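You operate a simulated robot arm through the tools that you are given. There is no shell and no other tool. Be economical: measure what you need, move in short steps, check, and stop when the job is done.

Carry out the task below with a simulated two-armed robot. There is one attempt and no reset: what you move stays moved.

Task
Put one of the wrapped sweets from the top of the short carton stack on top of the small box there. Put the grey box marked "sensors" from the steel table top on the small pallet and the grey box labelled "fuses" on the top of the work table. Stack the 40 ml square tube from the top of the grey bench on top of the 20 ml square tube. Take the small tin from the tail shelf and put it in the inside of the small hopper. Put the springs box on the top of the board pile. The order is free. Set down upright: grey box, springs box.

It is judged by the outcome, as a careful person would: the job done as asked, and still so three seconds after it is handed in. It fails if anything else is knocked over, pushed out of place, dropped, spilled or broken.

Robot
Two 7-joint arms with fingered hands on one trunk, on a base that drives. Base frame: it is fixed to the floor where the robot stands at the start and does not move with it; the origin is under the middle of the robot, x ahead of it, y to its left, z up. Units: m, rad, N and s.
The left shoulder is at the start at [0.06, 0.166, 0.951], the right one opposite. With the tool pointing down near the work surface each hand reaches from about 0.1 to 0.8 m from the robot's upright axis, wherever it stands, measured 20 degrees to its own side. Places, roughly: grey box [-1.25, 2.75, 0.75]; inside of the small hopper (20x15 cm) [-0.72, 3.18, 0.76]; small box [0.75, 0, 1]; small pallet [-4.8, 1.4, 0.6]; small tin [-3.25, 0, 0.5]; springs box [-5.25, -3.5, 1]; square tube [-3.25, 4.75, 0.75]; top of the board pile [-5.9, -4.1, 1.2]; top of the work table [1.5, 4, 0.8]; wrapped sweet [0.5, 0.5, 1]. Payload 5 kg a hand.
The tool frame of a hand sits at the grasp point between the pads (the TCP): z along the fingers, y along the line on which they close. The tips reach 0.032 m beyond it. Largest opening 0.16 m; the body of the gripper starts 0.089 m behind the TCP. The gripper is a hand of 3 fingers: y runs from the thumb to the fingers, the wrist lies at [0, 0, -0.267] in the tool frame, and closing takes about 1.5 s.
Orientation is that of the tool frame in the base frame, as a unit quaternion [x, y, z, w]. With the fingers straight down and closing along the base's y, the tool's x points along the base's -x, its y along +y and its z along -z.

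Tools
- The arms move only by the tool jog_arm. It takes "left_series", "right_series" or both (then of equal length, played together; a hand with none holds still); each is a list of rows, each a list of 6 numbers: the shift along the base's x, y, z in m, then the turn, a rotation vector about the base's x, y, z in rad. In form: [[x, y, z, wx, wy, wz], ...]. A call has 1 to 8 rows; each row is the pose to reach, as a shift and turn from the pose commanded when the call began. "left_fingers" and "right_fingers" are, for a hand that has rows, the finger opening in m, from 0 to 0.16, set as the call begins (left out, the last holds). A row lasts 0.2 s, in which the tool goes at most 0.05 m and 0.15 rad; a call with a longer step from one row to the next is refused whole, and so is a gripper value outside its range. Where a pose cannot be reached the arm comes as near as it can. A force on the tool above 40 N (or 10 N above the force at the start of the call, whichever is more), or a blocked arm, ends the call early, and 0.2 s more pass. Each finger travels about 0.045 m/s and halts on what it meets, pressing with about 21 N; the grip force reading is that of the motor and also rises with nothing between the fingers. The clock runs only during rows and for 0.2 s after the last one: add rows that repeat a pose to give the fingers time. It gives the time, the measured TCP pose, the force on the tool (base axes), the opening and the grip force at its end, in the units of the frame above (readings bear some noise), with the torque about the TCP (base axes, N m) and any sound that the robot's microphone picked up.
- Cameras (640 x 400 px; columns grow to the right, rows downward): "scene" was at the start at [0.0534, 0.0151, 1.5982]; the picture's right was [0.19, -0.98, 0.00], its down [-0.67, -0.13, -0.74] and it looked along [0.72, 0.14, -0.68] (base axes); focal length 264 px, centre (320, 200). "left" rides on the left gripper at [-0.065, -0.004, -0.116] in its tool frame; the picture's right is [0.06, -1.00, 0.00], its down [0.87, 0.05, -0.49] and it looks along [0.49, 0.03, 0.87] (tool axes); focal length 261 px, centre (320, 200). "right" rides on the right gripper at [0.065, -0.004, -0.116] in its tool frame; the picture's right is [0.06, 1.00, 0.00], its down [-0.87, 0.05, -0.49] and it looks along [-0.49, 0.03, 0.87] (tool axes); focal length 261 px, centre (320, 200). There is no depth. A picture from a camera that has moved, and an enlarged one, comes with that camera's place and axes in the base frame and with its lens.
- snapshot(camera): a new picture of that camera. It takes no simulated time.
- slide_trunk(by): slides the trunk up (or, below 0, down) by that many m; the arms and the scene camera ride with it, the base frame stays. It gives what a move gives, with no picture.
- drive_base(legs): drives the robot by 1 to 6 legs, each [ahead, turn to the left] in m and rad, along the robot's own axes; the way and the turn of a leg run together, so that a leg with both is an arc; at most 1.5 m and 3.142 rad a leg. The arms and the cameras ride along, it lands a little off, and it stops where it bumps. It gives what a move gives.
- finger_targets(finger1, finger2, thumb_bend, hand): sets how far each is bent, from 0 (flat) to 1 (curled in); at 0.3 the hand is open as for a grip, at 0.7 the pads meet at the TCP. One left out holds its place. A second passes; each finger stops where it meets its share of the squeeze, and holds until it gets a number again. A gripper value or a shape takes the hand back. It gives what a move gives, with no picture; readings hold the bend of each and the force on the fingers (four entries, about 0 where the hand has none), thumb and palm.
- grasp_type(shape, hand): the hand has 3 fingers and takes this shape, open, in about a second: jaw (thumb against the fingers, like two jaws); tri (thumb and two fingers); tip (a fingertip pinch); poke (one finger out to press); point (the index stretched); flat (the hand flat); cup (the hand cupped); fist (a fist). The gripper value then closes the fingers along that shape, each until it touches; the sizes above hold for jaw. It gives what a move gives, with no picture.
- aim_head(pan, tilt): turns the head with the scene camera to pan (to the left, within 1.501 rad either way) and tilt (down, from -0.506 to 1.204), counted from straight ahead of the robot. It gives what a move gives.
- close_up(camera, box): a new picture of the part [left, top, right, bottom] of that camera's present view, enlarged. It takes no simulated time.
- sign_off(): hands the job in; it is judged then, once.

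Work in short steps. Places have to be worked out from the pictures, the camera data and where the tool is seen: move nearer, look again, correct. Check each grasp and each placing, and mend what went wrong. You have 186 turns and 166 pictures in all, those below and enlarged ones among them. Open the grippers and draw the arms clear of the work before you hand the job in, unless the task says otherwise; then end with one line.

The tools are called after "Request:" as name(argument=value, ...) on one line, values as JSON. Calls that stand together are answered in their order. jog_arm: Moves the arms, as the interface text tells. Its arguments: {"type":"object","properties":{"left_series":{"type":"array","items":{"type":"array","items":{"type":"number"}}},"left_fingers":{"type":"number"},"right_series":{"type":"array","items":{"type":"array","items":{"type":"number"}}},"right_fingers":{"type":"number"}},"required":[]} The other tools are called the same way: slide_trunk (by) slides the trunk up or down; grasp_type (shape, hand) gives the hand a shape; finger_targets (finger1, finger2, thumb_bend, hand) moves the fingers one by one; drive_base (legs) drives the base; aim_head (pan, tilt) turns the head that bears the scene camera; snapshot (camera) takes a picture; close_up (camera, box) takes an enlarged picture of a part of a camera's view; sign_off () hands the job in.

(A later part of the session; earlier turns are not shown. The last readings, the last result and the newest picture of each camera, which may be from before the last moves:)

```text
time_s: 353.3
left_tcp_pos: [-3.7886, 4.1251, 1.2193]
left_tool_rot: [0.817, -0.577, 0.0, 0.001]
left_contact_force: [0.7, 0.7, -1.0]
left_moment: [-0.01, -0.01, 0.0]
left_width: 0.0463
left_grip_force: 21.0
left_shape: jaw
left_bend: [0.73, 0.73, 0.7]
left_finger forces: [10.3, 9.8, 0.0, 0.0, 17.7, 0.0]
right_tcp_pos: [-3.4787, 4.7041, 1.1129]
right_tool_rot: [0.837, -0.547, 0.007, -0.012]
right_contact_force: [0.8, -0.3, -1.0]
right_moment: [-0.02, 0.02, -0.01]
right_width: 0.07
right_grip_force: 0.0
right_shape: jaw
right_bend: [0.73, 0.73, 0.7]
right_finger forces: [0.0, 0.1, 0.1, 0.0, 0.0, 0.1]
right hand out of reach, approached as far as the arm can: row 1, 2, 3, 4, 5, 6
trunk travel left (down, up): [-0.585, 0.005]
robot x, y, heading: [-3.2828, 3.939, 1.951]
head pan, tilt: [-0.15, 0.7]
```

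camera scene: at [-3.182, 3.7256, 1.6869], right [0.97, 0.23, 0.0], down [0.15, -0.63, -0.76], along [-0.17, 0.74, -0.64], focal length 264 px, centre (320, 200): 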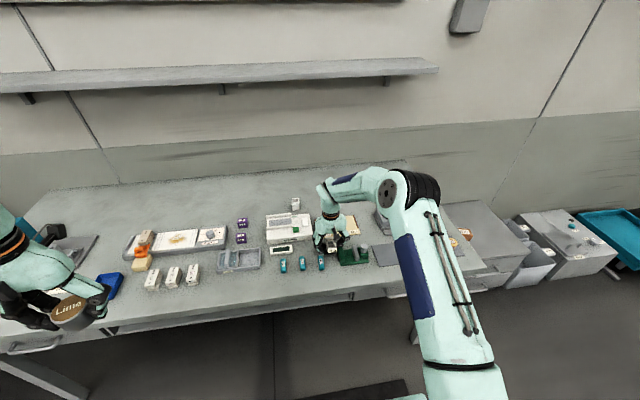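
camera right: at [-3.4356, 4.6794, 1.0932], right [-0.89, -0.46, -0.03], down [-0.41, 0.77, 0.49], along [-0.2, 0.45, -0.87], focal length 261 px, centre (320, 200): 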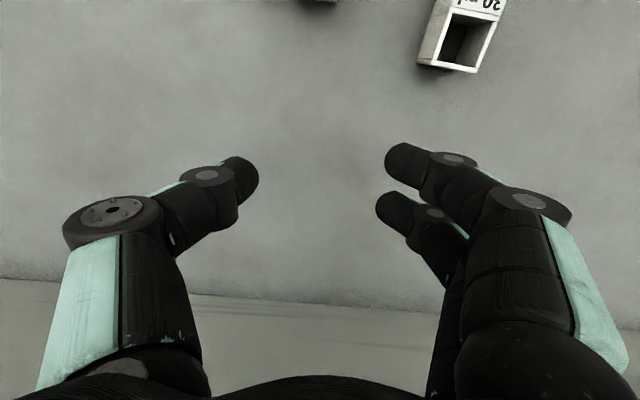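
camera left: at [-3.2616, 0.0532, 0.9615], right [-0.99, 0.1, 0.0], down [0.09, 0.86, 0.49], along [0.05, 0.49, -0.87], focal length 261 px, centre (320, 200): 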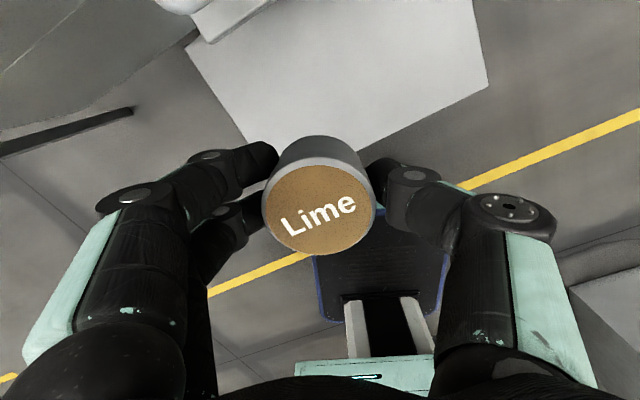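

Request:
jog_arm(right_series=[[0.04, -0.01, 0.01, 0, 0, 0], [0.08, -0.02, 0.02, 0, 0, 0], [0.12, -0.03, 0.03, 0, 0, 0], [0.16, -0.04, 0.03, 0, 0, 0], [0.2, -0.05, 0.03, 0, 0, 0], [0.24, -0.06, 0.03, 0, 0, 0], [0.24, -0.06, 0.03, 0, 0, 0]])

Request:
snapshot(camera="scene")

```text
time_s: 354.9
left_tcp_pos: [-3.789, 4.1245, 1.22]
left_tool_rot: [0.817, -0.577, 0.0, 0.001]
left_contact_force: [-1.3, 0.5, -0.6]
left_moment: [0.04, -0.04, -0.01]
left_width: 0.0458
left_grip_force: 20.9
left_shape: jaw
left_bend: [0.73, 0.73, 0.7]
left_finger forces: [10.3, 9.8, 0.0, 0.0, 17.7, 0.1]
right_tcp_pos: [-3.276, 4.769, 1.1861]
right_tool_rot: [0.836, -0.548, 0.007, -0.013]
right_contact_force: [-0.9, -0.3, 1.5]
right_moment: [0.02, -0.07, -0.05]
right_width: 0.0701
right_grip_force: 0.0
right_shape: jaw
right_bend: [0.73, 0.73, 0.7]
right_finger forces: [0.0, 0.0, 0.0, 0.0, 0.0, 0.1]
right hand out of reach, approached as far as the arm can: row 1, 2, 3, 4, 5, 6, 7
trunk travel left (down, up): [-0.585, 0.005]
robot x, y, heading: [-3.2797, 3.9384, 1.953]
head pan, tilt: [-0.15, 0.7]
```

```text
41 pictures are left
camera scene: at [-3.2913, 3.9925, 1.6869], right [0.97, 0.23, 0.0], down [0.15, -0.63, -0.76], along [-0.18, 0.74, -0.64], focal length 264 px, centre (320, 200)
```

scene: 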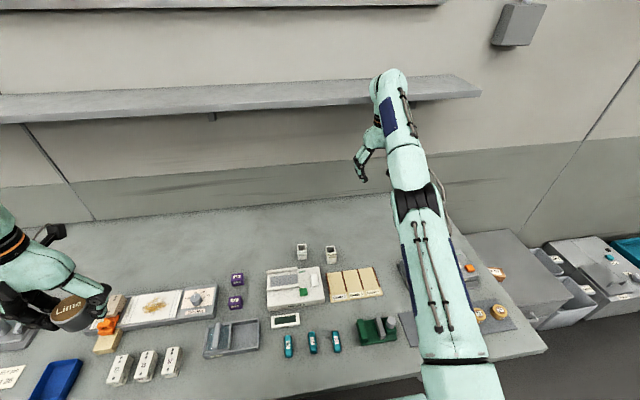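

The arm is fully straightened (singular). I'll command a pose much closer to the body, lower, with a temporary forward tilt, to get the elbow to bend again.

Request:
jog_arm(right_series=[[0.02, -0.02, -0.02, 0.07, 0.03, 0], [0.04, -0.04, -0.04, 0.14, 0.06, 0], [0.06, -0.06, -0.06, 0.21, 0.085, 0], [0.08, -0.06, -0.08, 0.28, 0.113, 0], [0.1, -0.06, -0.08, 0.35, 0.14, 0], [0.12, -0.06, -0.08, 0.35, 0.14, 0], [0.12, -0.06, -0.08, 0.35, 0.14, 0], [0.12, -0.06, -0.08, 0.35, 0.14, 0]])

```text
time_s: 356.7
left_tcp_pos: [-3.7883, 4.124, 1.2202]
left_tool_rot: [0.817, -0.577, 0.0, 0.002]
left_contact_force: [0.6, 0.9, -0.7]
left_moment: [0.05, 0.02, 0.0]
left_width: 0.0461
left_grip_force: 21.3
left_shape: jaw
left_bend: [0.73, 0.73, 0.7]
left_finger forces: [10.2, 9.9, 0.1, 0.0, 17.9, 0.1]
right_tcp_pos: [-3.1705, 4.8975, 1.1601]
right_tool_rot: [0.82, -0.54, -0.148, -0.119]
right_contact_force: [0.5, -1.1, -0.7]
right_moment: [0.01, 0.03, 0.03]
right_width: 0.0701
right_grip_force: 0.0
right_shape: jaw
right_bend: [0.73, 0.73, 0.7]
right_finger forces: [0.0, 0.0, 0.0, 0.1, 0.1, 0.0]
right hand out of reach, approached as far as the arm can: row 1, 2, 3, 4, 5, 6, 7, 8
trunk travel left (down, up): [-0.585, 0.005]
robot x, y, heading: [-3.2838, 3.9391, 1.949]
head pan, tilt: [-0.15, 0.7]
```

Request:
jog_arm(right_series=[[0.018, -0.045, 0, 0, 0, 0], [0.036, -0.09, 0, 0, 0, 0], [0.054, -0.135, 0, 0, 0, 0], [0.072, -0.18, 0, 0, 0, 0], [0.09, -0.225, 0, 0, 0, 0], [0.108, -0.27, 0, 0, 0, 0], [0.126, -0.315, 0, 0, 0, 0], [0.144, -0.36, 0, 0, 0, 0]])

```text
time_s: 358.5
left_tcp_pos: [-3.7862, 4.1247, 1.2203]
left_tool_rot: [0.817, -0.577, 0.0, 0.001]
left_contact_force: [0.0, 0.7, -0.8]
left_moment: [0.0, 0.05, -0.03]
left_width: 0.0464
left_grip_force: 20.6
left_shape: jaw
left_bend: [0.73, 0.73, 0.7]
left_finger forces: [10.3, 9.8, 0.0, 0.1, 17.9, 0.0]
right_tcp_pos: [-3.0037, 4.8419, 1.2774]
right_tool_rot: [0.821, -0.54, -0.146, -0.116]
right_contact_force: [-0.5, -0.3, 0.9]
right_moment: [-0.01, 0.03, 0.01]
right_width: 0.0701
right_grip_force: 0.0
right_shape: jaw
right_bend: [0.73, 0.73, 0.7]
right_finger forces: [0.0, 0.0, 0.0, 0.0, 0.0, 0.0]
right hand out of reach, approached as far as the arm can: row 1, 2, 3, 4, 5, 6, 7, 8
trunk travel left (down, up): [-0.585, 0.005]
robot x, y, heading: [-3.282, 3.9381, 1.951]
head pan, tilt: [-0.15, 0.7]
```

It is slowly escaping to the right. I'll keep commanding inward and to the right.

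Request:
jog_arm(right_series=[[0.03, -0.035, -0.01, 0, 0, 0], [0.06, -0.07, -0.02, 0, 0, 0], [0.09, -0.105, -0.03, 0, 0, 0], [0.12, -0.14, -0.04, 0, 0, 0], [0.15, -0.175, -0.05, 0, 0, 0], [0.18, -0.21, -0.06, 0, 0, 0], [0.21, -0.245, -0.07, 0, 0, 0], [0.24, -0.28, -0.08, 0, 0, 0]])

Request:
snapshot(camera="scene")

```text
time_s: 360.5
left_tcp_pos: [-3.7892, 4.124, 1.2178]
left_tool_rot: [0.816, -0.577, 0.0, 0.0]
left_contact_force: [0.1, -0.1, -1.3]
left_moment: [0.0, 0.02, 0.01]
left_width: 0.0458
left_grip_force: 20.8
left_shape: jaw
left_bend: [0.73, 0.73, 0.7]
left_finger forces: [10.3, 9.9, 0.0, 0.1, 17.9, 0.0]
right_tcp_pos: [-2.642, 4.6347, 1.3768]
right_tool_rot: [0.77, -0.532, -0.135, -0.326]
right_contact_force: [0.4, 0.3, 0.3]
right_moment: [-0.04, 0.0, 0.0]
right_width: 0.0701
right_grip_force: 0.1
right_shape: jaw
right_bend: [0.73, 0.73, 0.7]
right_finger forces: [0.0, 0.1, 0.0, 0.1, 0.0, 0.0]
right hand out of reach, approached as far as the arm can: row 1, 2, 3, 4, 5
trunk travel left (down, up): [-0.585, 0.005]
robot x, y, heading: [-3.2854, 3.939, 1.956]
head pan, tilt: [-0.15, 0.7]
stopped in row 8 (right hand): the arm was blocked; the commanded pose is now the measured one
```

```text
40 pictures are left
camera scene: at [-3.2909, 3.9924, 1.6869], right [0.97, 0.23, 0.0], down [0.15, -0.63, -0.76], along [-0.18, 0.74, -0.64], focal length 264 px, centre (320, 200)
```

scene: 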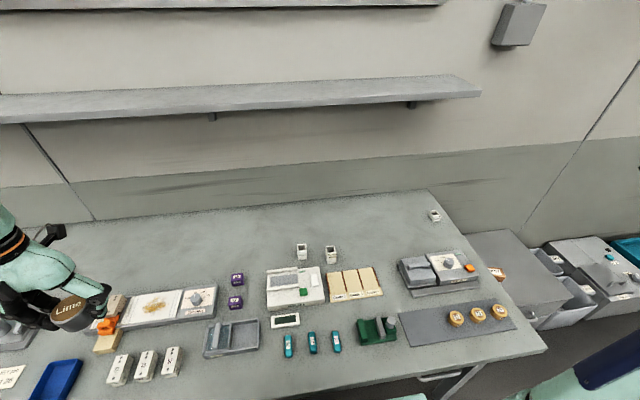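

The arm has unfolded. I'll correct the tool orientation and bring the hand back toward a neutral pose in front of the right shoulder.

Request:
jog_arm(right_series=[[-0.035, -0.018, -0.01, -0.09, 0.018, 0.003], [-0.07, -0.036, -0.02, -0.18, 0.036, 0.006], [-0.105, -0.054, -0.03, -0.27, 0.054, 0.01], [-0.14, -0.072, -0.045, -0.36, 0.072, 0.013], [-0.175, -0.09, -0.06, -0.45, 0.09, 0.016], [-0.21, -0.108, -0.075, -0.54, 0.108, 0.02], [-0.245, -0.126, -0.09, -0.63, 0.126, 0.023], [-0.28, -0.144, -0.11, -0.71, 0.143, 0.026]])

```text
time_s: 362.3
left_tcp_pos: [-3.789, 4.1245, 1.2195]
left_tool_rot: [0.817, -0.577, 0.002, 0.001]
left_contact_force: [-0.4, -0.1, -0.5]
left_moment: [0.0, -0.01, -0.01]
left_width: 0.0459
left_grip_force: 21.0
left_shape: jaw
left_bend: [0.73, 0.73, 0.7]
left_finger forces: [10.2, 10.0, 0.0, 0.1, 17.9, 0.0]
right_tcp_pos: [-2.9216, 4.4901, 1.2673]
right_tool_rot: [0.829, -0.559, 0.001, 0.002]
right_contact_force: [0.7, 0.0, -0.7]
right_moment: [0.02, 0.0, -0.01]
right_width: 0.0703
right_grip_force: 0.0
right_shape: jaw
right_bend: [0.73, 0.73, 0.7]
right_finger forces: [0.0, 0.0, 0.0, 0.0, 0.0, 0.0]
trunk travel left (down, up): [-0.585, 0.005]
robot x, y, heading: [-3.2841, 3.9402, 1.954]
head pan, tilt: [-0.15, 0.7]
```

Request:
jog_arm(right_series=[[-0.045, -0.003, -0.015, 0, 0, 0], [-0.09, -0.006, -0.03, 0, 0, 0], [-0.135, -0.009, -0.045, 0, 0, 0], [-0.18, -0.01, -0.06, 0, 0, 0], [-0.225, -0.01, -0.075, 0, 0, 0], [-0.27, -0.01, -0.09, 0, 0, 0], [-0.315, -0.01, -0.105, 0, 0, 0], [-0.36, -0.01, -0.12, 0, 0, 0]])

Request:
jog_arm(right_series=[[-0.017, 0.021, -0.03, 0, 0, 0], [-0.035, 0.043, -0.06, 0, 0, 0], [-0.053, 0.065, -0.09, 0, 0, 0], [-0.07, 0.087, -0.115, 0, 0, 0], [-0.088, 0.109, -0.14, 0, 0, 0], [-0.105, 0.13, -0.165, 0, 0, 0], [-0.118, 0.151, -0.185, 0, 0, 0], [-0.118, 0.151, -0.185, 0, 0, 0]])

Request:
snapshot(camera="right")

```text
time_s: 364.1
left_tcp_pos: [-3.7885, 4.1256, 1.2181]
left_tool_rot: [0.816, -0.577, 0.001, 0.001]
left_contact_force: [0.1, 0.0, -1.8]
left_moment: [0.02, -0.02, -0.05]
left_width: 0.0462
left_grip_force: 21.5
left_shape: jaw
left_bend: [0.73, 0.73, 0.7]
left_finger forces: [10.2, 10.0, 0.1, 0.1, 17.8, 0.0]
right_tcp_pos: [-3.282, 4.4804, 1.1475]
right_tool_rot: [0.83, -0.558, 0.002, 0.001]
right_contact_force: [-0.3, -0.2, -0.2]
right_moment: [-0.02, 0.0, 0.03]
right_width: 0.07
right_grip_force: 0.0
right_shape: jaw
right_bend: [0.73, 0.73, 0.7]
right_finger forces: [0.0, 0.1, 0.1, 0.0, 0.0, 0.0]
trunk travel left (down, up): [-0.585, 0.005]
robot x, y, heading: [-3.281, 3.9398, 1.957]
head pan, tilt: [-0.15, 0.7]
```

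```text
time_s: 365.9
left_tcp_pos: [-3.7877, 4.1254, 1.2199]
left_tool_rot: [0.817, -0.577, 0.0, 0.001]
left_contact_force: [0.4, 0.2, -0.8]
left_moment: [0.0, 0.0, 0.0]
left_width: 0.0461
left_grip_force: 21.1
left_shape: jaw
left_bend: [0.73, 0.73, 0.7]
left_finger forces: [10.3, 9.8, 0.0, 0.0, 17.9, 0.0]
right_tcp_pos: [-3.4001, 4.6322, 0.9617]
right_tool_rot: [0.829, -0.559, 0.001, 0.001]
right_contact_force: [0.4, -0.2, 0.2]
right_moment: [0.0, 0.01, 0.0]
right_width: 0.0707
right_grip_force: 0.1
right_shape: jaw
right_bend: [0.73, 0.73, 0.7]
right_finger forces: [0.0, 0.1, 0.0, 0.1, 0.0, 0.0]
trunk travel left (down, up): [-0.585, 0.005]
robot x, y, heading: [-3.2841, 3.9381, 1.952]
head pan, tilt: [-0.15, 0.7]
```

```text
39 pictures are left
camera right: at [-3.3722, 4.5741, 1.0788], right [-0.9, -0.43, 0.0], down [-0.38, 0.79, 0.49], along [-0.21, 0.44, -0.87], focal length 261 px, centre (320, 200)
```

right: 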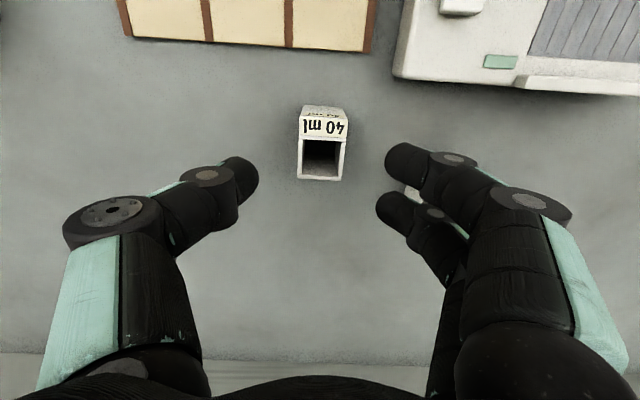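

The tube is under the hand. I'll descend and grip again.

Request:
jog_arm(right_series=[[0.001, -0.003, -0.025, 0, 0, 0], [0.002, -0.005, -0.05, 0, 0, 0], [0.002, -0.005, -0.068, 0, 0, 0], [0.002, -0.005, -0.077, 0, 0, 0]])

Request:
jog_arm(right_series=[[0, 0, 0, 0, 0, 0], [0, 0, 0, 0, 0, 0], [0, 0, 0, 0, 0, 0], [0, 0, 0, 0, 0, 0], [0, 0, 0, 0, 0, 0], [0, 0, 0, 0, 0, 0]], right_fingers=0.015)

Request:
snapshot(camera="right")

```text
time_s: 366.9
left_tcp_pos: [-3.7879, 4.1257, 1.2194]
left_tool_rot: [0.817, -0.577, 0.001, 0.001]
left_contact_force: [-0.3, 0.5, -0.6]
left_moment: [-0.03, 0.01, 0.0]
left_width: 0.0462
left_grip_force: 20.8
left_shape: jaw
left_bend: [0.73, 0.73, 0.7]
left_finger forces: [10.3, 9.9, 0.0, 0.1, 17.8, 0.1]
right_tcp_pos: [-3.3963, 4.6266, 0.8849]
right_tool_rot: [0.829, -0.559, 0.002, 0.002]
right_contact_force: [0.3, -0.3, -0.2]
right_moment: [-0.04, -0.01, 0.0]
right_width: 0.0701
right_grip_force: 0.0
right_shape: jaw
right_bend: [0.73, 0.73, 0.7]
right_finger forces: [0.0, 0.0, 0.1, 0.1, 0.0, 0.0]
trunk travel left (down, up): [-0.585, 0.005]
robot x, y, heading: [-3.2833, 3.9376, 1.958]
head pan, tilt: [-0.15, 0.7]
```

```text
time_s: 368.3
left_tcp_pos: [-3.7879, 4.1245, 1.2194]
left_tool_rot: [0.816, -0.577, 0.001, 0.002]
left_contact_force: [0.7, 0.7, -0.8]
left_moment: [0.01, -0.01, -0.01]
left_width: 0.0461
left_grip_force: 20.9
left_shape: jaw
left_bend: [0.73, 0.73, 0.7]
left_finger forces: [10.3, 10.0, 0.0, 0.1, 17.8, 0.0]
right_tcp_pos: [-3.398, 4.6264, 0.8842]
right_tool_rot: [0.829, -0.559, 0.001, 0.002]
right_contact_force: [-1.0, -0.1, 0.1]
right_moment: [0.02, -0.02, -0.01]
right_width: 0.0295
right_grip_force: 21.1
right_shape: jaw
right_bend: [0.73, 0.73, 0.7]
right_finger forces: [9.4, 9.3, 0.0, 0.0, 18.7, 0.0]
trunk travel left (down, up): [-0.585, 0.005]
robot x, y, heading: [-3.2822, 3.9361, 1.952]
head pan, tilt: [-0.15, 0.7]
```

```text
38 pictures are left
camera right: at [-3.37, 4.5688, 1.0013], right [-0.9, -0.43, 0.0], down [-0.38, 0.79, 0.49], along [-0.21, 0.44, -0.87], focal length 261 px, centre (320, 200)
```

right: 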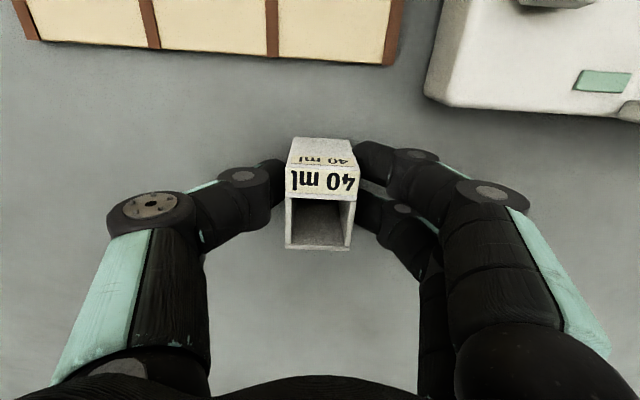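

Gripped again and upright. I'll lift and draw back, and verify before driving this time.

Request:
jog_arm(right_series=[[0, 0, 0.02, 0, 0, 0], [0, 0, 0.06, 0, 0, 0], [0, 0, 0.1, 0, 0, 0], [0, 0, 0.14, 0, 0, 0], [0.01, -0.025, 0.17, 0, 0, 0], [0.025, -0.06, 0.195, 0, 0, 0], [0.04, -0.095, 0.215, 0, 0, 0], [0.055, -0.135, 0.23, 0, 0, 0]])

Request:
snapshot(camera="right")

```text
time_s: 370.1
left_tcp_pos: [-3.7875, 4.1239, 1.2196]
left_tool_rot: [0.816, -0.578, 0.0, 0.001]
left_contact_force: [0.6, 0.0, -0.8]
left_moment: [0.0, 0.01, 0.03]
left_width: 0.0461
left_grip_force: 20.5
left_shape: jaw
left_bend: [0.73, 0.73, 0.7]
left_finger forces: [10.2, 9.8, 0.0, 0.0, 17.9, 0.1]
right_tcp_pos: [-3.3405, 4.4911, 1.1161]
right_tool_rot: [0.829, -0.559, 0.0, 0.001]
right_contact_force: [0.7, -0.4, -0.1]
right_moment: [0.04, -0.06, -0.03]
right_width: 0.0294
right_grip_force: 20.7
right_shape: jaw
right_bend: [0.73, 0.73, 0.7]
right_finger forces: [9.4, 9.5, 0.0, 0.1, 18.8, 0.1]
trunk travel left (down, up): [-0.585, 0.005]
robot x, y, heading: [-3.2844, 3.9387, 1.955]
head pan, tilt: [-0.15, 0.7]
```

```text
37 pictures are left
camera right: at [-3.3138, 4.4327, 1.233], right [-0.9, -0.43, 0.0], down [-0.38, 0.79, 0.49], along [-0.21, 0.44, -0.87], focal length 261 px, centre (320, 200)
```

right: 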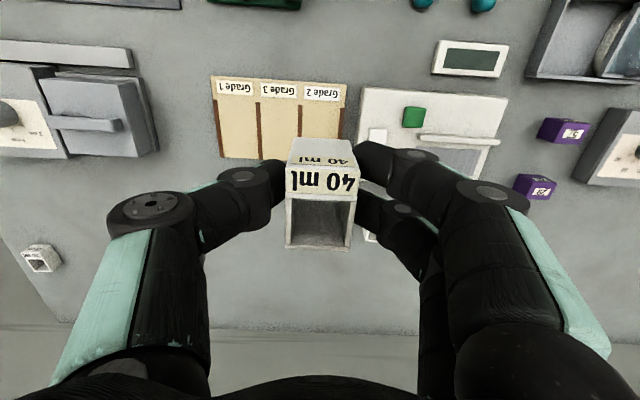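

The tube is held high and upright; the 20 ml tube is at about [-2.99, 4.95]. I'll shift the robot right by about 0.49 m.

Request:
drive_base(legs=[[-0.3, 0], [0, -1.1], [0.547, 0], [0, 1.1], [0.07, 0]])

Request:
snapshot(camera="right")

```text
time_s: 381.3
left_tcp_pos: [-3.3354, 4.3219, 1.2189]
left_tool_rot: [0.816, -0.578, 0.002, 0.002]
left_contact_force: [-0.7, 1.2, -1.2]
left_moment: [-0.05, -0.03, 0.02]
left_width: 0.046
left_grip_force: 21.2
left_shape: jaw
left_bend: [0.73, 0.74, 0.7]
left_finger forces: [11.3, 10.0, 0.0, 0.0, 18.0, 0.1]
right_tcp_pos: [-2.8889, 4.6884, 1.1138]
right_tool_rot: [0.828, -0.56, 0.002, 0.002]
right_contact_force: [0.1, 0.1, -0.7]
right_moment: [-0.04, 0.04, 0.01]
right_width: 0.0295
right_grip_force: 21.3
right_shape: jaw
right_bend: [0.73, 0.73, 0.7]
right_finger forces: [9.4, 9.2, 0.1, 0.0, 18.7, 0.0]
trunk travel left (down, up): [-0.585, 0.005]
robot x, y, heading: [-2.8266, 4.1302, 1.947]
head pan, tilt: [-0.15, 0.7]
```

```text
36 pictures are left
camera right: at [-2.8617, 4.6304, 1.2312], right [-0.9, -0.43, 0.0], down [-0.38, 0.79, 0.49], along [-0.21, 0.44, -0.87], focal length 261 px, centre (320, 200)
```

right: 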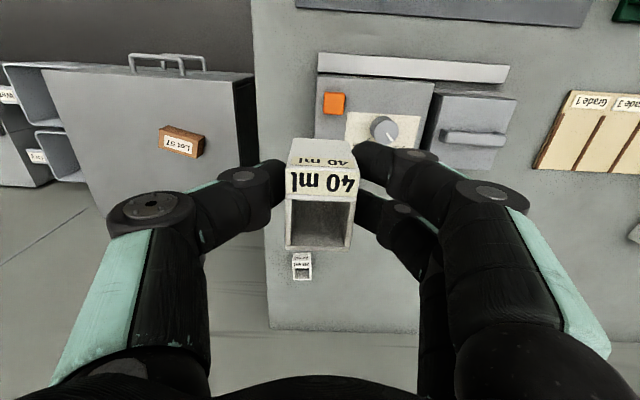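

The 20 ml tube is at [-2.979, 4.953]. I'll extend toward it while lowering to z of about 0.955, staying just inside the reach limit, then look.

Request:
jog_arm(right_series=[[-0.012, 0.035, -0.02, 0, 0, 0], [-0.024, 0.07, -0.05, 0, 0, 0], [-0.036, 0.105, -0.085, 0, 0, 0], [-0.048, 0.14, -0.115, 0, 0, 0], [-0.06, 0.175, -0.14, 0, 0, 0], [-0.072, 0.21, -0.155, 0, 0, 0], [-0.078, 0.228, -0.16, 0, 0, 0]])

Request:
snapshot(camera="right")

Request:
snapshot(camera="scene")

```text
refused: row 3 steps farther than a row can; nothing moved
```

```text
35 pictures are left
camera right: at [-2.8617, 4.6304, 1.2312], right [-0.9, -0.43, 0.0], down [-0.38, 0.79, 0.49], along [-0.21, 0.44, -0.87], focal length 261 px, centre (320, 200)
```

right: 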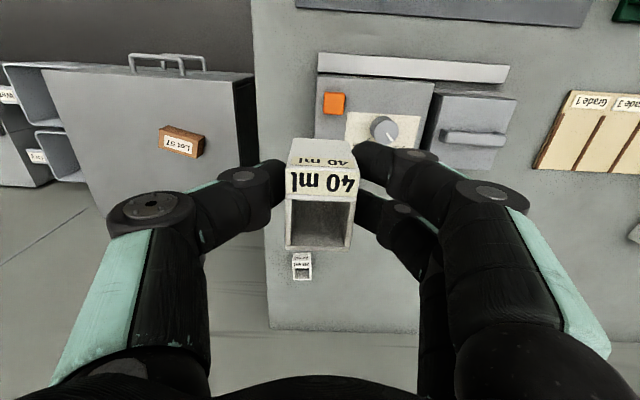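

```text
34 pictures are left
camera scene: at [-2.838, 4.1897, 1.6868], right [0.97, 0.23, 0.0], down [0.15, -0.63, -0.76], along [-0.17, 0.74, -0.65], focal length 264 px, centre (320, 200)
```

scene: 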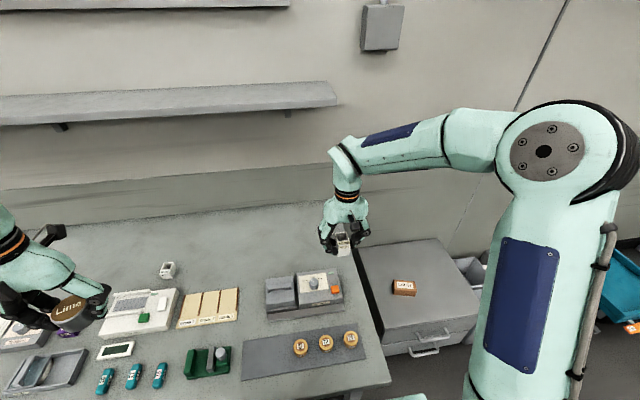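

A step was marginally too long. I'll resend with smaller steps.

Request:
jog_arm(right_series=[[-0.01, 0.03, -0.02, 0, 0, 0], [-0.02, 0.06, -0.045, 0, 0, 0], [-0.03, 0.09, -0.07, 0, 0, 0], [-0.04, 0.12, -0.095, 0, 0, 0], [-0.05, 0.15, -0.12, 0, 0, 0], [-0.06, 0.18, -0.145, 0, 0, 0], [-0.07, 0.207, -0.16, 0, 0, 0], [-0.078, 0.228, -0.16, 0, 0, 0]])

Request:
snapshot(camera="right")

```text
time_s: 383.1
left_tcp_pos: [-3.3351, 4.3225, 1.2171]
left_tool_rot: [0.815, -0.579, 0.001, 0.001]
left_contact_force: [-0.7, -0.6, -0.3]
left_moment: [-0.03, 0.01, 0.01]
left_width: 0.0458
left_grip_force: 20.9
left_shape: jaw
left_bend: [0.73, 0.74, 0.7]
left_finger forces: [11.3, 10.1, 0.1, 0.0, 17.9, 0.0]
right_tcp_pos: [-2.9658, 4.9156, 0.9559]
right_tool_rot: [0.829, -0.559, 0.001, 0.001]
right_contact_force: [-1.1, -0.1, -1.0]
right_moment: [-0.02, -0.01, 0.01]
right_width: 0.0293
right_grip_force: 21.3
right_shape: jaw
right_bend: [0.73, 0.73, 0.7]
right_finger forces: [9.5, 9.3, 0.1, 0.1, 18.8, 0.0]
trunk travel left (down, up): [-0.585, 0.005]
robot x, y, heading: [-2.8281, 4.1339, 1.951]
head pan, tilt: [-0.15, 0.7]
```

```text
33 pictures are left
camera right: at [-2.938, 4.8576, 1.0719], right [-0.9, -0.43, 0.0], down [-0.38, 0.79, 0.49], along [-0.21, 0.44, -0.87], focal length 261 px, centre (320, 200)
```

right: 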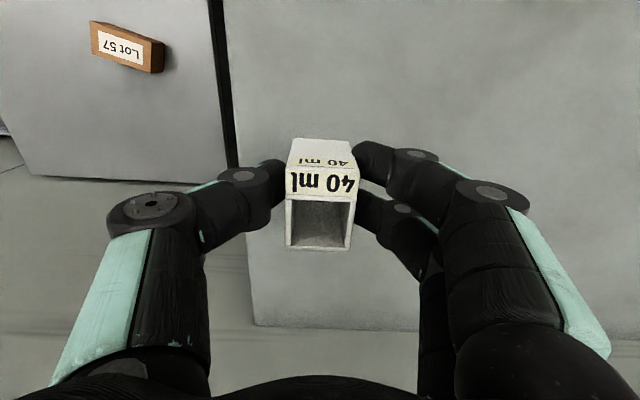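

The 20 ml tube is now hidden behind the held tube, as predicted. I'll advance the last 4 cm and check with the scene camera.

Request:
jog_arm(right_series=[[-0.005, 0.015, -0.005, 0, 0, 0], [-0.01, 0.03, -0.01, 0, 0, 0], [-0.013, 0.037, -0.013, 0, 0, 0], [-0.013, 0.037, -0.013, 0, 0, 0]])

Request:
close_up(camera="scene", box=[290, 180, 370, 250])

```text
time_s: 384.1
left_tcp_pos: [-3.3358, 4.3218, 1.2183]
left_tool_rot: [0.815, -0.579, 0.001, 0.002]
left_contact_force: [0.5, -1.6, -1.2]
left_moment: [0.02, 0.02, 0.0]
left_width: 0.0459
left_grip_force: 20.9
left_shape: jaw
left_bend: [0.73, 0.74, 0.7]
left_finger forces: [11.3, 10.0, 0.0, 0.0, 17.9, 0.1]
right_tcp_pos: [-2.9788, 4.9522, 0.9421]
right_tool_rot: [0.829, -0.559, 0.002, 0.001]
right_contact_force: [-0.8, -0.5, -0.8]
right_moment: [0.03, 0.03, 0.01]
right_width: 0.0296
right_grip_force: 20.6
right_shape: jaw
right_bend: [0.73, 0.73, 0.7]
right_finger forces: [9.4, 9.3, 0.1, 0.0, 18.6, 0.0]
trunk travel left (down, up): [-0.585, 0.005]
robot x, y, heading: [-2.8292, 4.1333, 1.946]
head pan, tilt: [-0.15, 0.7]
```

```text
5.71 times, centred on (330, 215) of scene
camera zoom: at [-2.8367, 4.1873, 1.687], right [0.97, 0.23, 0.0], down [0.15, -0.63, -0.77], along [-0.17, 0.75, -0.64], focal length 1510 px, centre (263, 114)
```

zoom: 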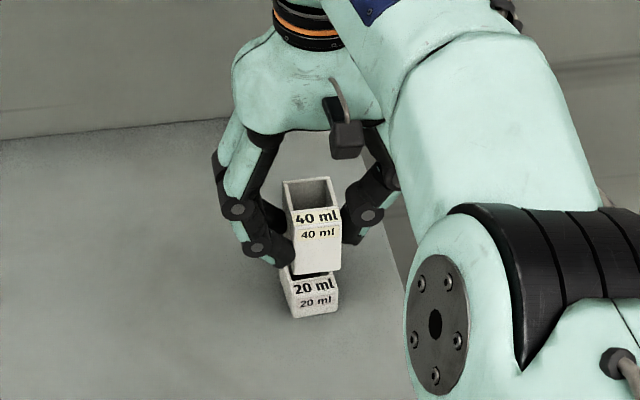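

The 40 ml tube hovers right over the 20 ml one. I'll nudge 4 mm outward and lower gently to contact.

Request:
jog_arm(right_series=[[-0.002, 0.004, -0.01, 0, 0, 0], [-0.002, 0.004, -0.018, 0, 0, 0], [-0.002, 0.004, -0.022, 0, 0, 0], [-0.002, 0.004, -0.022, 0, 0, 0]])

Request:
close_up(camera="scene", box=[300, 190, 360, 245])

```text
time_s: 385.1
left_tcp_pos: [-3.3354, 4.3213, 1.2193]
left_tool_rot: [0.815, -0.579, 0.0, 0.002]
left_contact_force: [0.2, -0.5, -1.0]
left_moment: [0.0, 0.01, 0.01]
left_width: 0.0462
left_grip_force: 21.2
left_shape: jaw
left_bend: [0.73, 0.74, 0.7]
left_finger forces: [11.3, 9.9, 0.1, 0.0, 18.0, 0.1]
right_tcp_pos: [-2.9835, 4.9505, 0.9199]
right_tool_rot: [0.829, -0.559, 0.0, 0.001]
right_contact_force: [-0.6, -0.9, -0.3]
right_moment: [0.0, 0.03, 0.0]
right_width: 0.0296
right_grip_force: 21.8
right_shape: jaw
right_bend: [0.73, 0.73, 0.7]
right_finger forces: [9.3, 9.3, 0.0, 0.0, 18.6, 0.0]
right hand out of reach, approached as far as the arm can: row 1, 2, 3, 4
trunk travel left (down, up): [-0.585, 0.005]
robot x, y, heading: [-2.8318, 4.1352, 1.953]
head pan, tilt: [-0.15, 0.7]
```

```text
7.27 times, centred on (330, 218) of scene
camera zoom: at [-2.837, 4.1876, 1.6869], right [0.97, 0.23, 0.0], down [0.15, -0.63, -0.76], along [-0.17, 0.74, -0.64], focal length 1922 px, centre (247, 73)
```

zoom: 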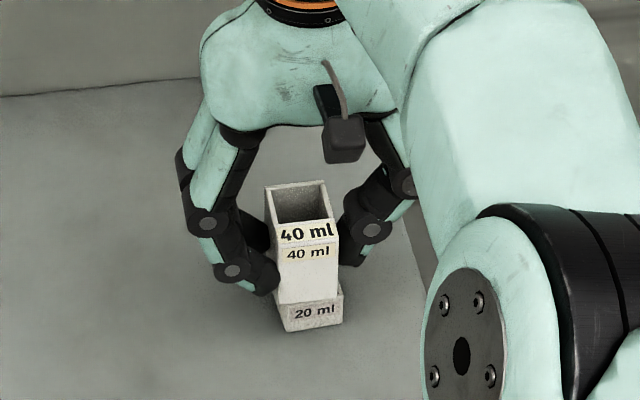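

It's nearly seated and well aligned. I'll lower the last few millimetres.

Request:
jog_arm(right_series=[[0.0015, 0, -0.003, 0, 0, 0], [0.0015, 0, -0.006, 0, 0, 0], [0.0015, 0, -0.008, 0, 0, 0]])

Request:
close_up(camera="scene", box=[300, 190, 360, 245])

```text
time_s: 385.9
left_tcp_pos: [-3.3361, 4.3211, 1.2195]
left_tool_rot: [0.815, -0.579, 0.001, 0.002]
left_contact_force: [-0.1, 1.1, -0.4]
left_moment: [0.02, 0.0, 0.01]
left_width: 0.0458
left_grip_force: 20.9
left_shape: jaw
left_bend: [0.73, 0.74, 0.7]
left_finger forces: [11.3, 10.1, 0.0, 0.0, 18.0, 0.0]
right_tcp_pos: [-2.9815, 4.9508, 0.912]
right_tool_rot: [0.829, -0.56, 0.001, 0.001]
right_contact_force: [-0.5, -0.2, -0.4]
right_moment: [0.02, 0.02, -0.01]
right_width: 0.0294
right_grip_force: 20.8
right_shape: jaw
right_bend: [0.73, 0.73, 0.7]
right_finger forces: [9.3, 9.2, 0.1, 0.0, 18.6, 0.1]
trunk travel left (down, up): [-0.585, 0.005]
robot x, y, heading: [-2.831, 4.131, 1.948]
head pan, tilt: [-0.15, 0.7]
```

```text
7.27 times, centred on (330, 218) of scene
camera zoom: at [-2.837, 4.1876, 1.6869], right [0.97, 0.23, 0.0], down [0.15, -0.63, -0.76], along [-0.17, 0.74, -0.64], focal length 1922 px, centre (247, 73)
```

zoom: 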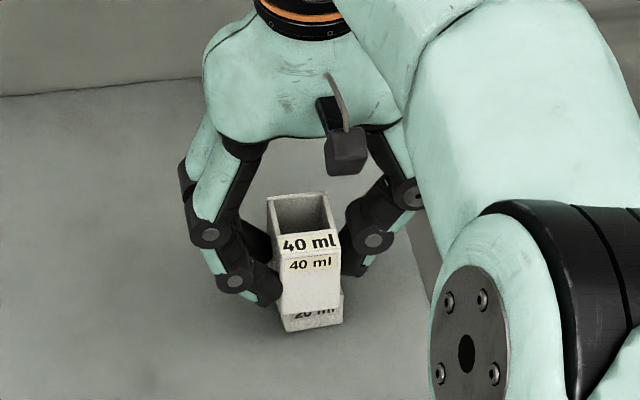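

No contact yet, and the 40 ml tube sits about 1.2 cm too near the robot while the arm is at its limit. I'll retract and rise a little, drive 3 cm closer, and redo the alignment.

Request:
jog_arm(right_series=[[0, 0, 0.01, 0, 0, 0], [0.004, -0.01, 0.025, 0, 0, 0], [0.012, -0.03, 0.045, 0, 0, 0], [0.02, -0.05, 0.06, 0, 0, 0]])

```text
time_s: 386.9
left_tcp_pos: [-3.3354, 4.3207, 1.2191]
left_tool_rot: [0.816, -0.579, 0.0, 0.002]
left_contact_force: [-0.2, 0.1, -1.7]
left_moment: [0.03, -0.02, 0.03]
left_width: 0.0459
left_grip_force: 20.9
left_shape: jaw
left_bend: [0.73, 0.74, 0.7]
left_finger forces: [11.4, 10.2, 0.1, 0.0, 18.0, 0.1]
right_tcp_pos: [-2.9613, 4.9, 0.9724]
right_tool_rot: [0.829, -0.559, 0.0, 0.001]
right_contact_force: [0.0, -1.3, -1.3]
right_moment: [0.01, -0.04, -0.03]
right_width: 0.0299
right_grip_force: 21.2
right_shape: jaw
right_bend: [0.73, 0.73, 0.7]
right_finger forces: [9.2, 9.3, 0.0, 0.1, 18.7, 0.0]
trunk travel left (down, up): [-0.585, 0.005]
robot x, y, heading: [-2.8303, 4.1298, 1.949]
head pan, tilt: [-0.15, 0.7]
```

Request:
drive_base(legs=[[0.04, 0]])

Request:
close_up(camera="scene", box=[295, 190, 365, 255])

```text
time_s: 387.8
left_tcp_pos: [-3.3528, 4.3608, 1.2178]
left_tool_rot: [0.816, -0.579, 0.003, 0.002]
left_contact_force: [-1.5, 0.9, -1.3]
left_moment: [-0.09, -0.03, 0.0]
left_width: 0.046
left_grip_force: 21.0
left_shape: jaw
left_bend: [0.73, 0.74, 0.7]
left_finger forces: [11.4, 9.9, 0.0, 0.0, 18.0, 0.0]
right_tcp_pos: [-2.9787, 4.9403, 0.971]
right_tool_rot: [0.829, -0.559, 0.003, 0.002]
right_contact_force: [0.1, 0.5, -1.2]
right_moment: [-0.09, -0.03, -0.01]
right_width: 0.0295
right_grip_force: 20.9
right_shape: jaw
right_bend: [0.73, 0.73, 0.7]
right_finger forces: [9.3, 9.3, 0.1, 0.0, 18.5, 0.1]
trunk travel left (down, up): [-0.585, 0.005]
robot x, y, heading: [-2.8481, 4.1703, 1.949]
head pan, tilt: [-0.15, 0.7]
```

```text
6.15 times, centred on (330, 222) of scene
camera zoom: at [-2.8535, 4.2284, 1.6867], right [0.97, 0.23, 0.0], down [0.15, -0.63, -0.76], along [-0.17, 0.74, -0.65], focal length 1626 px, centre (258, 62)
```

zoom: 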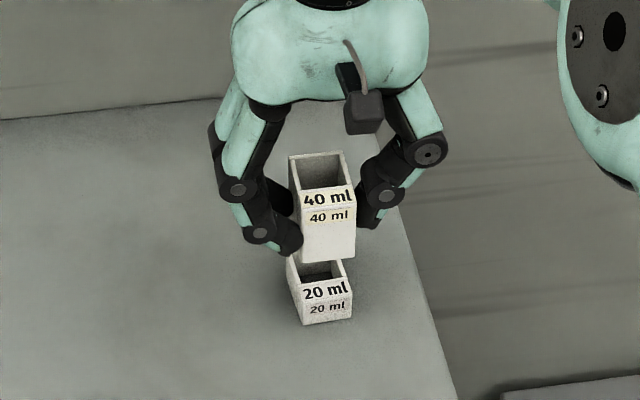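

Now there's margin. Computation says the tube needs about 1.8 cm more outward. I'll move and lower to just above contact.

Request:
jog_arm(right_series=[[-0.006, 0.0165, -0.015, 0, 0, 0], [-0.006, 0.0165, -0.032, 0, 0, 0], [-0.006, 0.0165, -0.045, 0, 0, 0], [-0.006, 0.0165, -0.052, 0, 0, 0], [-0.006, 0.0165, -0.052, 0, 0, 0]])

Request:
close_up(camera="scene", box=[295, 190, 365, 255])

```text
time_s: 389.0
left_tcp_pos: [-3.3504, 4.3581, 1.2178]
left_tool_rot: [0.816, -0.578, 0.001, 0.001]
left_contact_force: [-0.6, 0.3, -0.7]
left_moment: [0.02, 0.04, 0.0]
left_width: 0.0458
left_grip_force: 20.6
left_shape: jaw
left_bend: [0.73, 0.74, 0.7]
left_finger forces: [11.3, 10.1, 0.0, 0.0, 18.0, 0.1]
right_tcp_pos: [-2.9831, 4.9532, 0.9203]
right_tool_rot: [0.829, -0.56, 0.003, 0.001]
right_contact_force: [-0.4, -1.1, -0.6]
right_moment: [0.0, -0.02, 0.0]
right_width: 0.0295
right_grip_force: 21.0
right_shape: jaw
right_bend: [0.73, 0.73, 0.7]
right_finger forces: [9.2, 9.3, 0.0, 0.0, 18.6, 0.0]
trunk travel left (down, up): [-0.585, 0.005]
robot x, y, heading: [-2.8476, 4.1667, 1.949]
head pan, tilt: [-0.15, 0.7]
```

```text
6.15 times, centred on (330, 222) of scene
camera zoom: at [-2.8521, 4.2252, 1.6869], right [0.97, 0.23, 0.0], down [0.15, -0.63, -0.76], along [-0.17, 0.74, -0.64], focal length 1626 px, centre (258, 62)
```

zoom: 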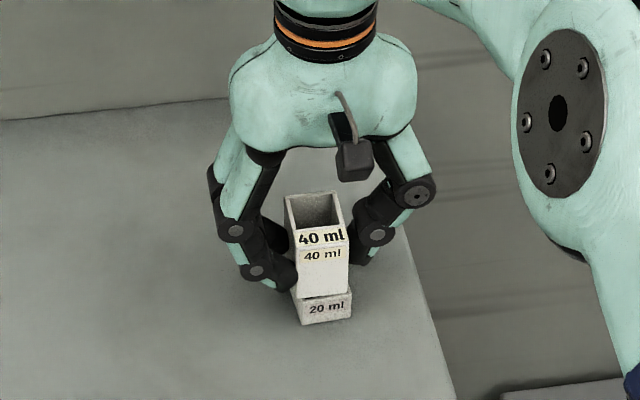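

Aligned now. I'll lower the last millimetres, watching for force.

Request:
jog_arm(right_series=[[-0.001, 0.003, -0.003, 0, 0, 0], [-0.001, 0.003, -0.006, 0, 0, 0], [-0.001, 0.003, -0.009, 0, 0, 0], [-0.001, 0.003, -0.009, 0, 0, 0]])

Request:
close_up(camera="scene", box=[305, 205, 355, 250])

```text
time_s: 390.0
left_tcp_pos: [-3.3507, 4.3587, 1.2187]
left_tool_rot: [0.816, -0.578, 0.001, 0.001]
left_contact_force: [-0.6, 1.2, -0.3]
left_moment: [0.02, -0.01, -0.02]
left_width: 0.046
left_grip_force: 21.3
left_shape: jaw
left_bend: [0.73, 0.74, 0.7]
left_finger forces: [11.3, 10.1, 0.1, 0.0, 18.0, 0.1]
right_tcp_pos: [-2.9825, 4.9565, 0.9104]
right_tool_rot: [0.829, -0.559, 0.001, 0.001]
right_contact_force: [-0.5, -0.1, -0.1]
right_moment: [0.01, 0.03, -0.01]
right_width: 0.0296
right_grip_force: 21.1
right_shape: jaw
right_bend: [0.73, 0.73, 0.7]
right_finger forces: [9.4, 9.3, 0.0, 0.0, 18.6, 0.1]
trunk travel left (down, up): [-0.585, 0.005]
robot x, y, heading: [-2.8455, 4.1691, 1.949]
head pan, tilt: [-0.15, 0.7]
```

```text
8.89 times, centred on (330, 228) of scene
camera zoom: at [-2.8519, 4.2249, 1.6869], right [0.97, 0.23, 0.0], down [0.15, -0.63, -0.76], along [-0.17, 0.74, -0.64], focal length 2349 px, centre (231, -44)
```

zoom: 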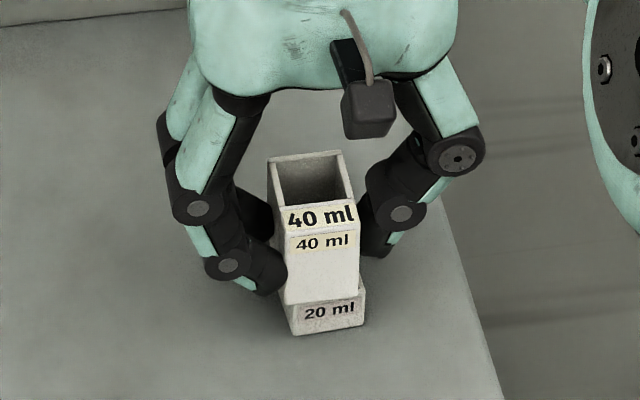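

Request:
jog_arm(right_series=[[0.001, 0.0005, -0.0025, 0, 0, 0], [0.001, 0.0005, -0.005, 0, 0, 0], [0.001, 0.0005, -0.0075, 0, 0, 0]])

```text
time_s: 390.8
left_tcp_pos: [-3.3501, 4.3567, 1.2199]
left_tool_rot: [0.816, -0.578, 0.001, 0.001]
left_contact_force: [0.6, 0.5, -1.4]
left_moment: [0.0, -0.02, 0.01]
left_width: 0.0461
left_grip_force: 20.6
left_shape: jaw
left_bend: [0.73, 0.74, 0.7]
left_finger forces: [11.4, 10.1, 0.0, 0.0, 18.1, 0.0]
right_tcp_pos: [-2.9841, 4.956, 0.9088]
right_tool_rot: [0.829, -0.559, -0.001, 0.0]
right_contact_force: [1.2, -0.7, 16.7]
right_moment: [-0.02, 0.02, 0.0]
right_width: 0.0301
right_grip_force: 21.0
right_shape: jaw
right_bend: [0.73, 0.73, 0.71]
right_finger forces: [11.5, 11.5, 0.0, 0.1, 23.5, 0.1]
trunk travel left (down, up): [-0.585, 0.005]
robot x, y, heading: [-2.8434, 4.1701, 1.947]
head pan, tilt: [-0.15, 0.7]
```

Contact (17 N): the tube is seated. I'll ease off the pressure and open.

Request:
jog_arm(right_series=[[0, 0, 0.005, 0, 0, 0], [0, 0, 0.005, 0, 0, 0], [0, 0, 0.005, 0, 0, 0], [0, 0, 0.005, 0, 0, 0], [0, 0, 0.005, 0, 0, 0]], right_fingers=0.06)

Request:
close_up(camera="scene", box=[305, 205, 355, 250])

```text
time_s: 392.0
left_tcp_pos: [-3.3508, 4.3582, 1.219]
left_tool_rot: [0.815, -0.579, 0.001, 0.002]
left_contact_force: [-0.1, 0.7, -0.9]
left_moment: [-0.02, 0.02, 0.0]
left_width: 0.0461
left_grip_force: 21.3
left_shape: jaw
left_bend: [0.73, 0.74, 0.7]
left_finger forces: [11.3, 10.0, 0.0, 0.0, 18.0, 0.0]
right_tcp_pos: [-2.9848, 4.9566, 0.9093]
right_tool_rot: [0.829, -0.559, 0.002, 0.001]
right_contact_force: [0.2, 0.0, 0.2]
right_moment: [0.01, 0.03, -0.04]
right_width: 0.0593
right_grip_force: 0.1
right_shape: jaw
right_bend: [0.73, 0.73, 0.7]
right_finger forces: [0.0, 0.0, 0.0, 0.0, 0.0, 0.0]
trunk travel left (down, up): [-0.585, 0.005]
robot x, y, heading: [-2.8464, 4.1694, 1.946]
head pan, tilt: [-0.15, 0.7]
```

```text
8.89 times, centred on (330, 228) of scene
camera zoom: at [-2.852, 4.225, 1.6869], right [0.97, 0.23, 0.0], down [0.15, -0.63, -0.76], along [-0.17, 0.74, -0.64], focal length 2349 px, centre (231, -44)
```

zoom: 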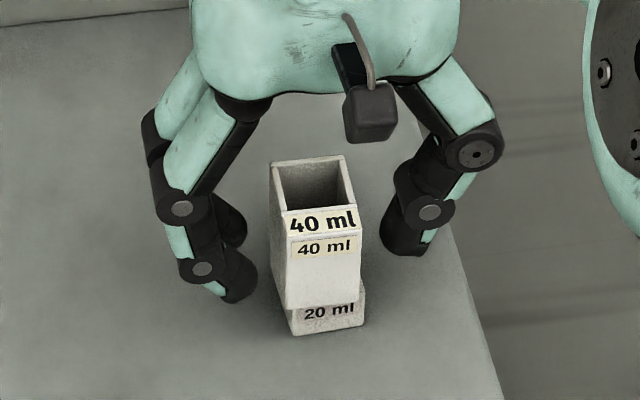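

The 40 ml tube stands on the 20 ml tube. I'll lift the hand clear, straight up first, then back.

Request:
jog_arm(right_series=[[0, 0, 0.025, 0, 0, 0], [0.001, -0.003, 0.055, 0, 0, 0], [0.004, -0.01, 0.09, 0, 0, 0], [0.012, -0.03, 0.12, 0, 0, 0], [0.022, -0.06, 0.145, 0, 0, 0], [0.035, -0.095, 0.17, 0, 0, 0], [0.05, -0.13, 0.19, 0, 0, 0], [0.065, -0.17, 0.2, 0, 0, 0]])

Request:
snapshot(camera="scene")

```text
time_s: 393.8
left_tcp_pos: [-3.3514, 4.3574, 1.2186]
left_tool_rot: [0.816, -0.579, 0.0, 0.002]
left_contact_force: [0.1, -0.9, -0.3]
left_moment: [0.01, 0.03, 0.0]
left_width: 0.046
left_grip_force: 21.3
left_shape: jaw
left_bend: [0.73, 0.74, 0.7]
left_finger forces: [11.3, 10.1, 0.1, 0.1, 18.0, 0.0]
right_tcp_pos: [-2.9178, 4.7868, 1.1093]
right_tool_rot: [0.829, -0.56, 0.001, 0.001]
right_contact_force: [-0.3, -0.2, -0.1]
right_moment: [0.03, 0.03, -0.05]
right_width: 0.0596
right_grip_force: 0.0
right_shape: jaw
right_bend: [0.73, 0.73, 0.7]
right_finger forces: [0.1, 0.1, 0.0, 0.0, 0.0, 0.0]
trunk travel left (down, up): [-0.585, 0.005]
robot x, y, heading: [-2.8475, 4.1735, 1.948]
head pan, tilt: [-0.15, 0.7]
```

```text
25 pictures are left
camera scene: at [-2.851, 4.2235, 1.687], right [0.97, 0.23, 0.0], down [0.15, -0.63, -0.77], along [-0.17, 0.75, -0.64], focal length 264 px, centre (320, 200)
```

scene: 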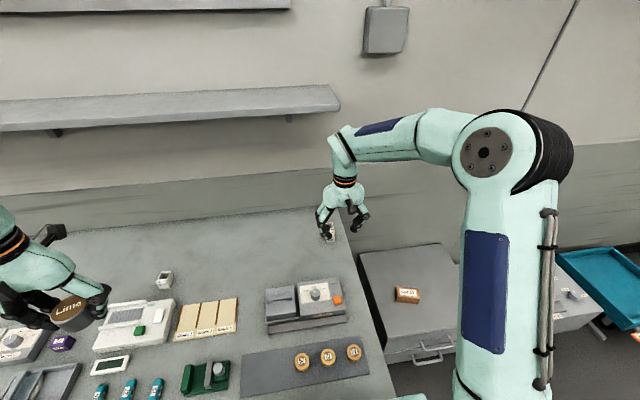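

The stack stands. The small hopper lies near the steel table's back edge, so I'll approach that table from its north side. I'll back away from the bench, drive east and turn to face it.

Request:
drive_base(legs=[[-0.4, 0], [0, -2.06], [1.4, 0]])

Request:
jog_arm(right_series=[[-0.04, 0, 0, 0, 0, 0], [-0.08, 0, 0, 0, 0, 0], [-0.12, 0, 0.01, 0, 0, 0], [-0.16, 0, 0.02, 0, 0, 0], [-0.2, 0.0, 0.03, 0, 0, 0]])

Request:
drive_base(legs=[[0, -1.06]])

Request:
aim_head(pan=0.2, tilt=0.7)

Request:
snapshot(camera="scene")

```text
time_s: 408.0
left_tcp_pos: [-0.8951, 4.0084, 1.218]
left_tool_rot: [0.074, 0.997, 0.001, -0.001]
left_contact_force: [0.1, -0.6, -1.3]
left_moment: [0.0, 0.01, 0.03]
left_width: 0.046
left_grip_force: 20.6
left_shape: jaw
left_bend: [0.73, 0.74, 0.7]
left_finger forces: [12.3, 10.3, 0.0, 0.1, 18.2, 0.0]
right_tcp_pos: [-0.7148, 3.426, 1.1094]
right_tool_rot: [0.05, 0.999, -0.001, -0.002]
right_contact_force: [-0.1, 0.9, 0.2]
right_moment: [-0.03, -0.01, 0.01]
right_width: 0.0594
right_grip_force: 0.1
right_shape: jaw
right_bend: [0.73, 0.73, 0.7]
right_finger forces: [0.1, 0.0, 0.1, 0.0, 0.0, 0.1]
trunk travel left (down, up): [-0.585, 0.005]
robot x, y, heading: [-1.2948, 3.6467, -0.106]
head pan, tilt: [-0.15, 0.7]
```

```text
time_s: 409.2
left_tcp_pos: [-0.8971, 4.0081, 1.2196]
left_tool_rot: [0.073, 0.997, 0.001, -0.001]
left_contact_force: [0.2, -0.4, -0.5]
left_moment: [0.01, -0.07, -0.01]
left_width: 0.0461
left_grip_force: 20.7
left_shape: jaw
left_bend: [0.73, 0.74, 0.7]
left_finger forces: [12.3, 10.3, 0.0, 0.0, 18.2, 0.0]
right_tcp_pos: [-0.9173, 3.4248, 1.1395]
right_tool_rot: [0.049, 0.999, 0.001, -0.002]
right_contact_force: [0.4, -0.7, -0.4]
right_moment: [0.0, -0.05, -0.01]
right_width: 0.0596
right_grip_force: 0.1
right_shape: jaw
right_bend: [0.73, 0.73, 0.7]
right_finger forces: [0.0, 0.1, 0.0, 0.0, 0.0, 0.1]
trunk travel left (down, up): [-0.585, 0.005]
robot x, y, heading: [-1.2919, 3.6491, -0.1]
head pan, tilt: [-0.15, 0.7]
```

```text
time_s: 412.4
left_tcp_pos: [-0.7867, 3.4718, 1.2193]
left_tool_rot: [0.57, 0.822, 0.001, -0.001]
left_contact_force: [-0.7, 0.2, -0.4]
left_moment: [-0.02, 0.02, 0.01]
left_width: 0.0459
left_grip_force: 21.0
left_shape: jaw
left_bend: [0.73, 0.74, 0.7]
left_finger forces: [12.6, 10.4, 0.1, 0.0, 18.4, 0.0]
right_tcp_pos: [-1.3068, 3.2068, 1.1391]
right_tool_rot: [0.551, 0.835, 0.001, 0.0]
right_contact_force: [0.3, -0.1, -0.2]
right_moment: [-0.01, 0.01, 0.01]
right_width: 0.0595
right_grip_force: 0.0
right_shape: jaw
right_bend: [0.73, 0.73, 0.7]
right_finger forces: [0.1, 0.0, 0.0, 0.0, 0.1, 0.0]
trunk travel left (down, up): [-0.585, 0.005]
robot x, y, heading: [-1.3, 3.6486, -1.167]
head pan, tilt: [-0.15, 0.7]
```

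```text
time_s: 413.2
left_tcp_pos: [-0.7877, 3.4704, 1.2199]
left_tool_rot: [0.57, 0.822, 0.002, -0.002]
left_contact_force: [-0.3, -0.4, -0.9]
left_moment: [-0.02, 0.0, 0.0]
left_width: 0.0459
left_grip_force: 21.0
left_shape: jaw
left_bend: [0.73, 0.74, 0.7]
left_finger forces: [12.7, 10.4, 0.0, 0.0, 18.3, 0.0]
right_tcp_pos: [-1.3072, 3.2062, 1.1385]
right_tool_rot: [0.551, 0.834, 0.001, -0.001]
right_contact_force: [-0.1, -0.9, 0.2]
right_moment: [-0.01, -0.03, 0.01]
right_width: 0.0595
right_grip_force: 0.0
right_shape: jaw
right_bend: [0.73, 0.73, 0.7]
right_finger forces: [0.0, 0.1, 0.0, 0.0, 0.0, 0.0]
trunk travel left (down, up): [-0.585, 0.005]
robot x, y, heading: [-1.2964, 3.6476, -1.171]
head pan, tilt: [0.201, 0.7]
```

```text
24 pictures are left
camera scene: at [-1.2587, 3.6048, 1.6869], right [-0.83, -0.56, 0.0], down [-0.36, 0.53, -0.76], along [0.43, -0.63, -0.64], focal length 264 px, centre (320, 200)
```

scene: 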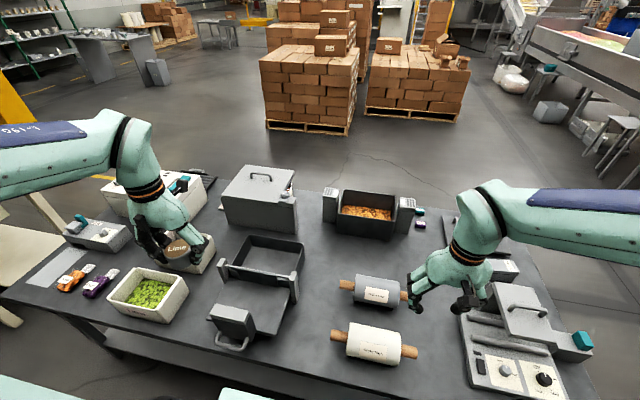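

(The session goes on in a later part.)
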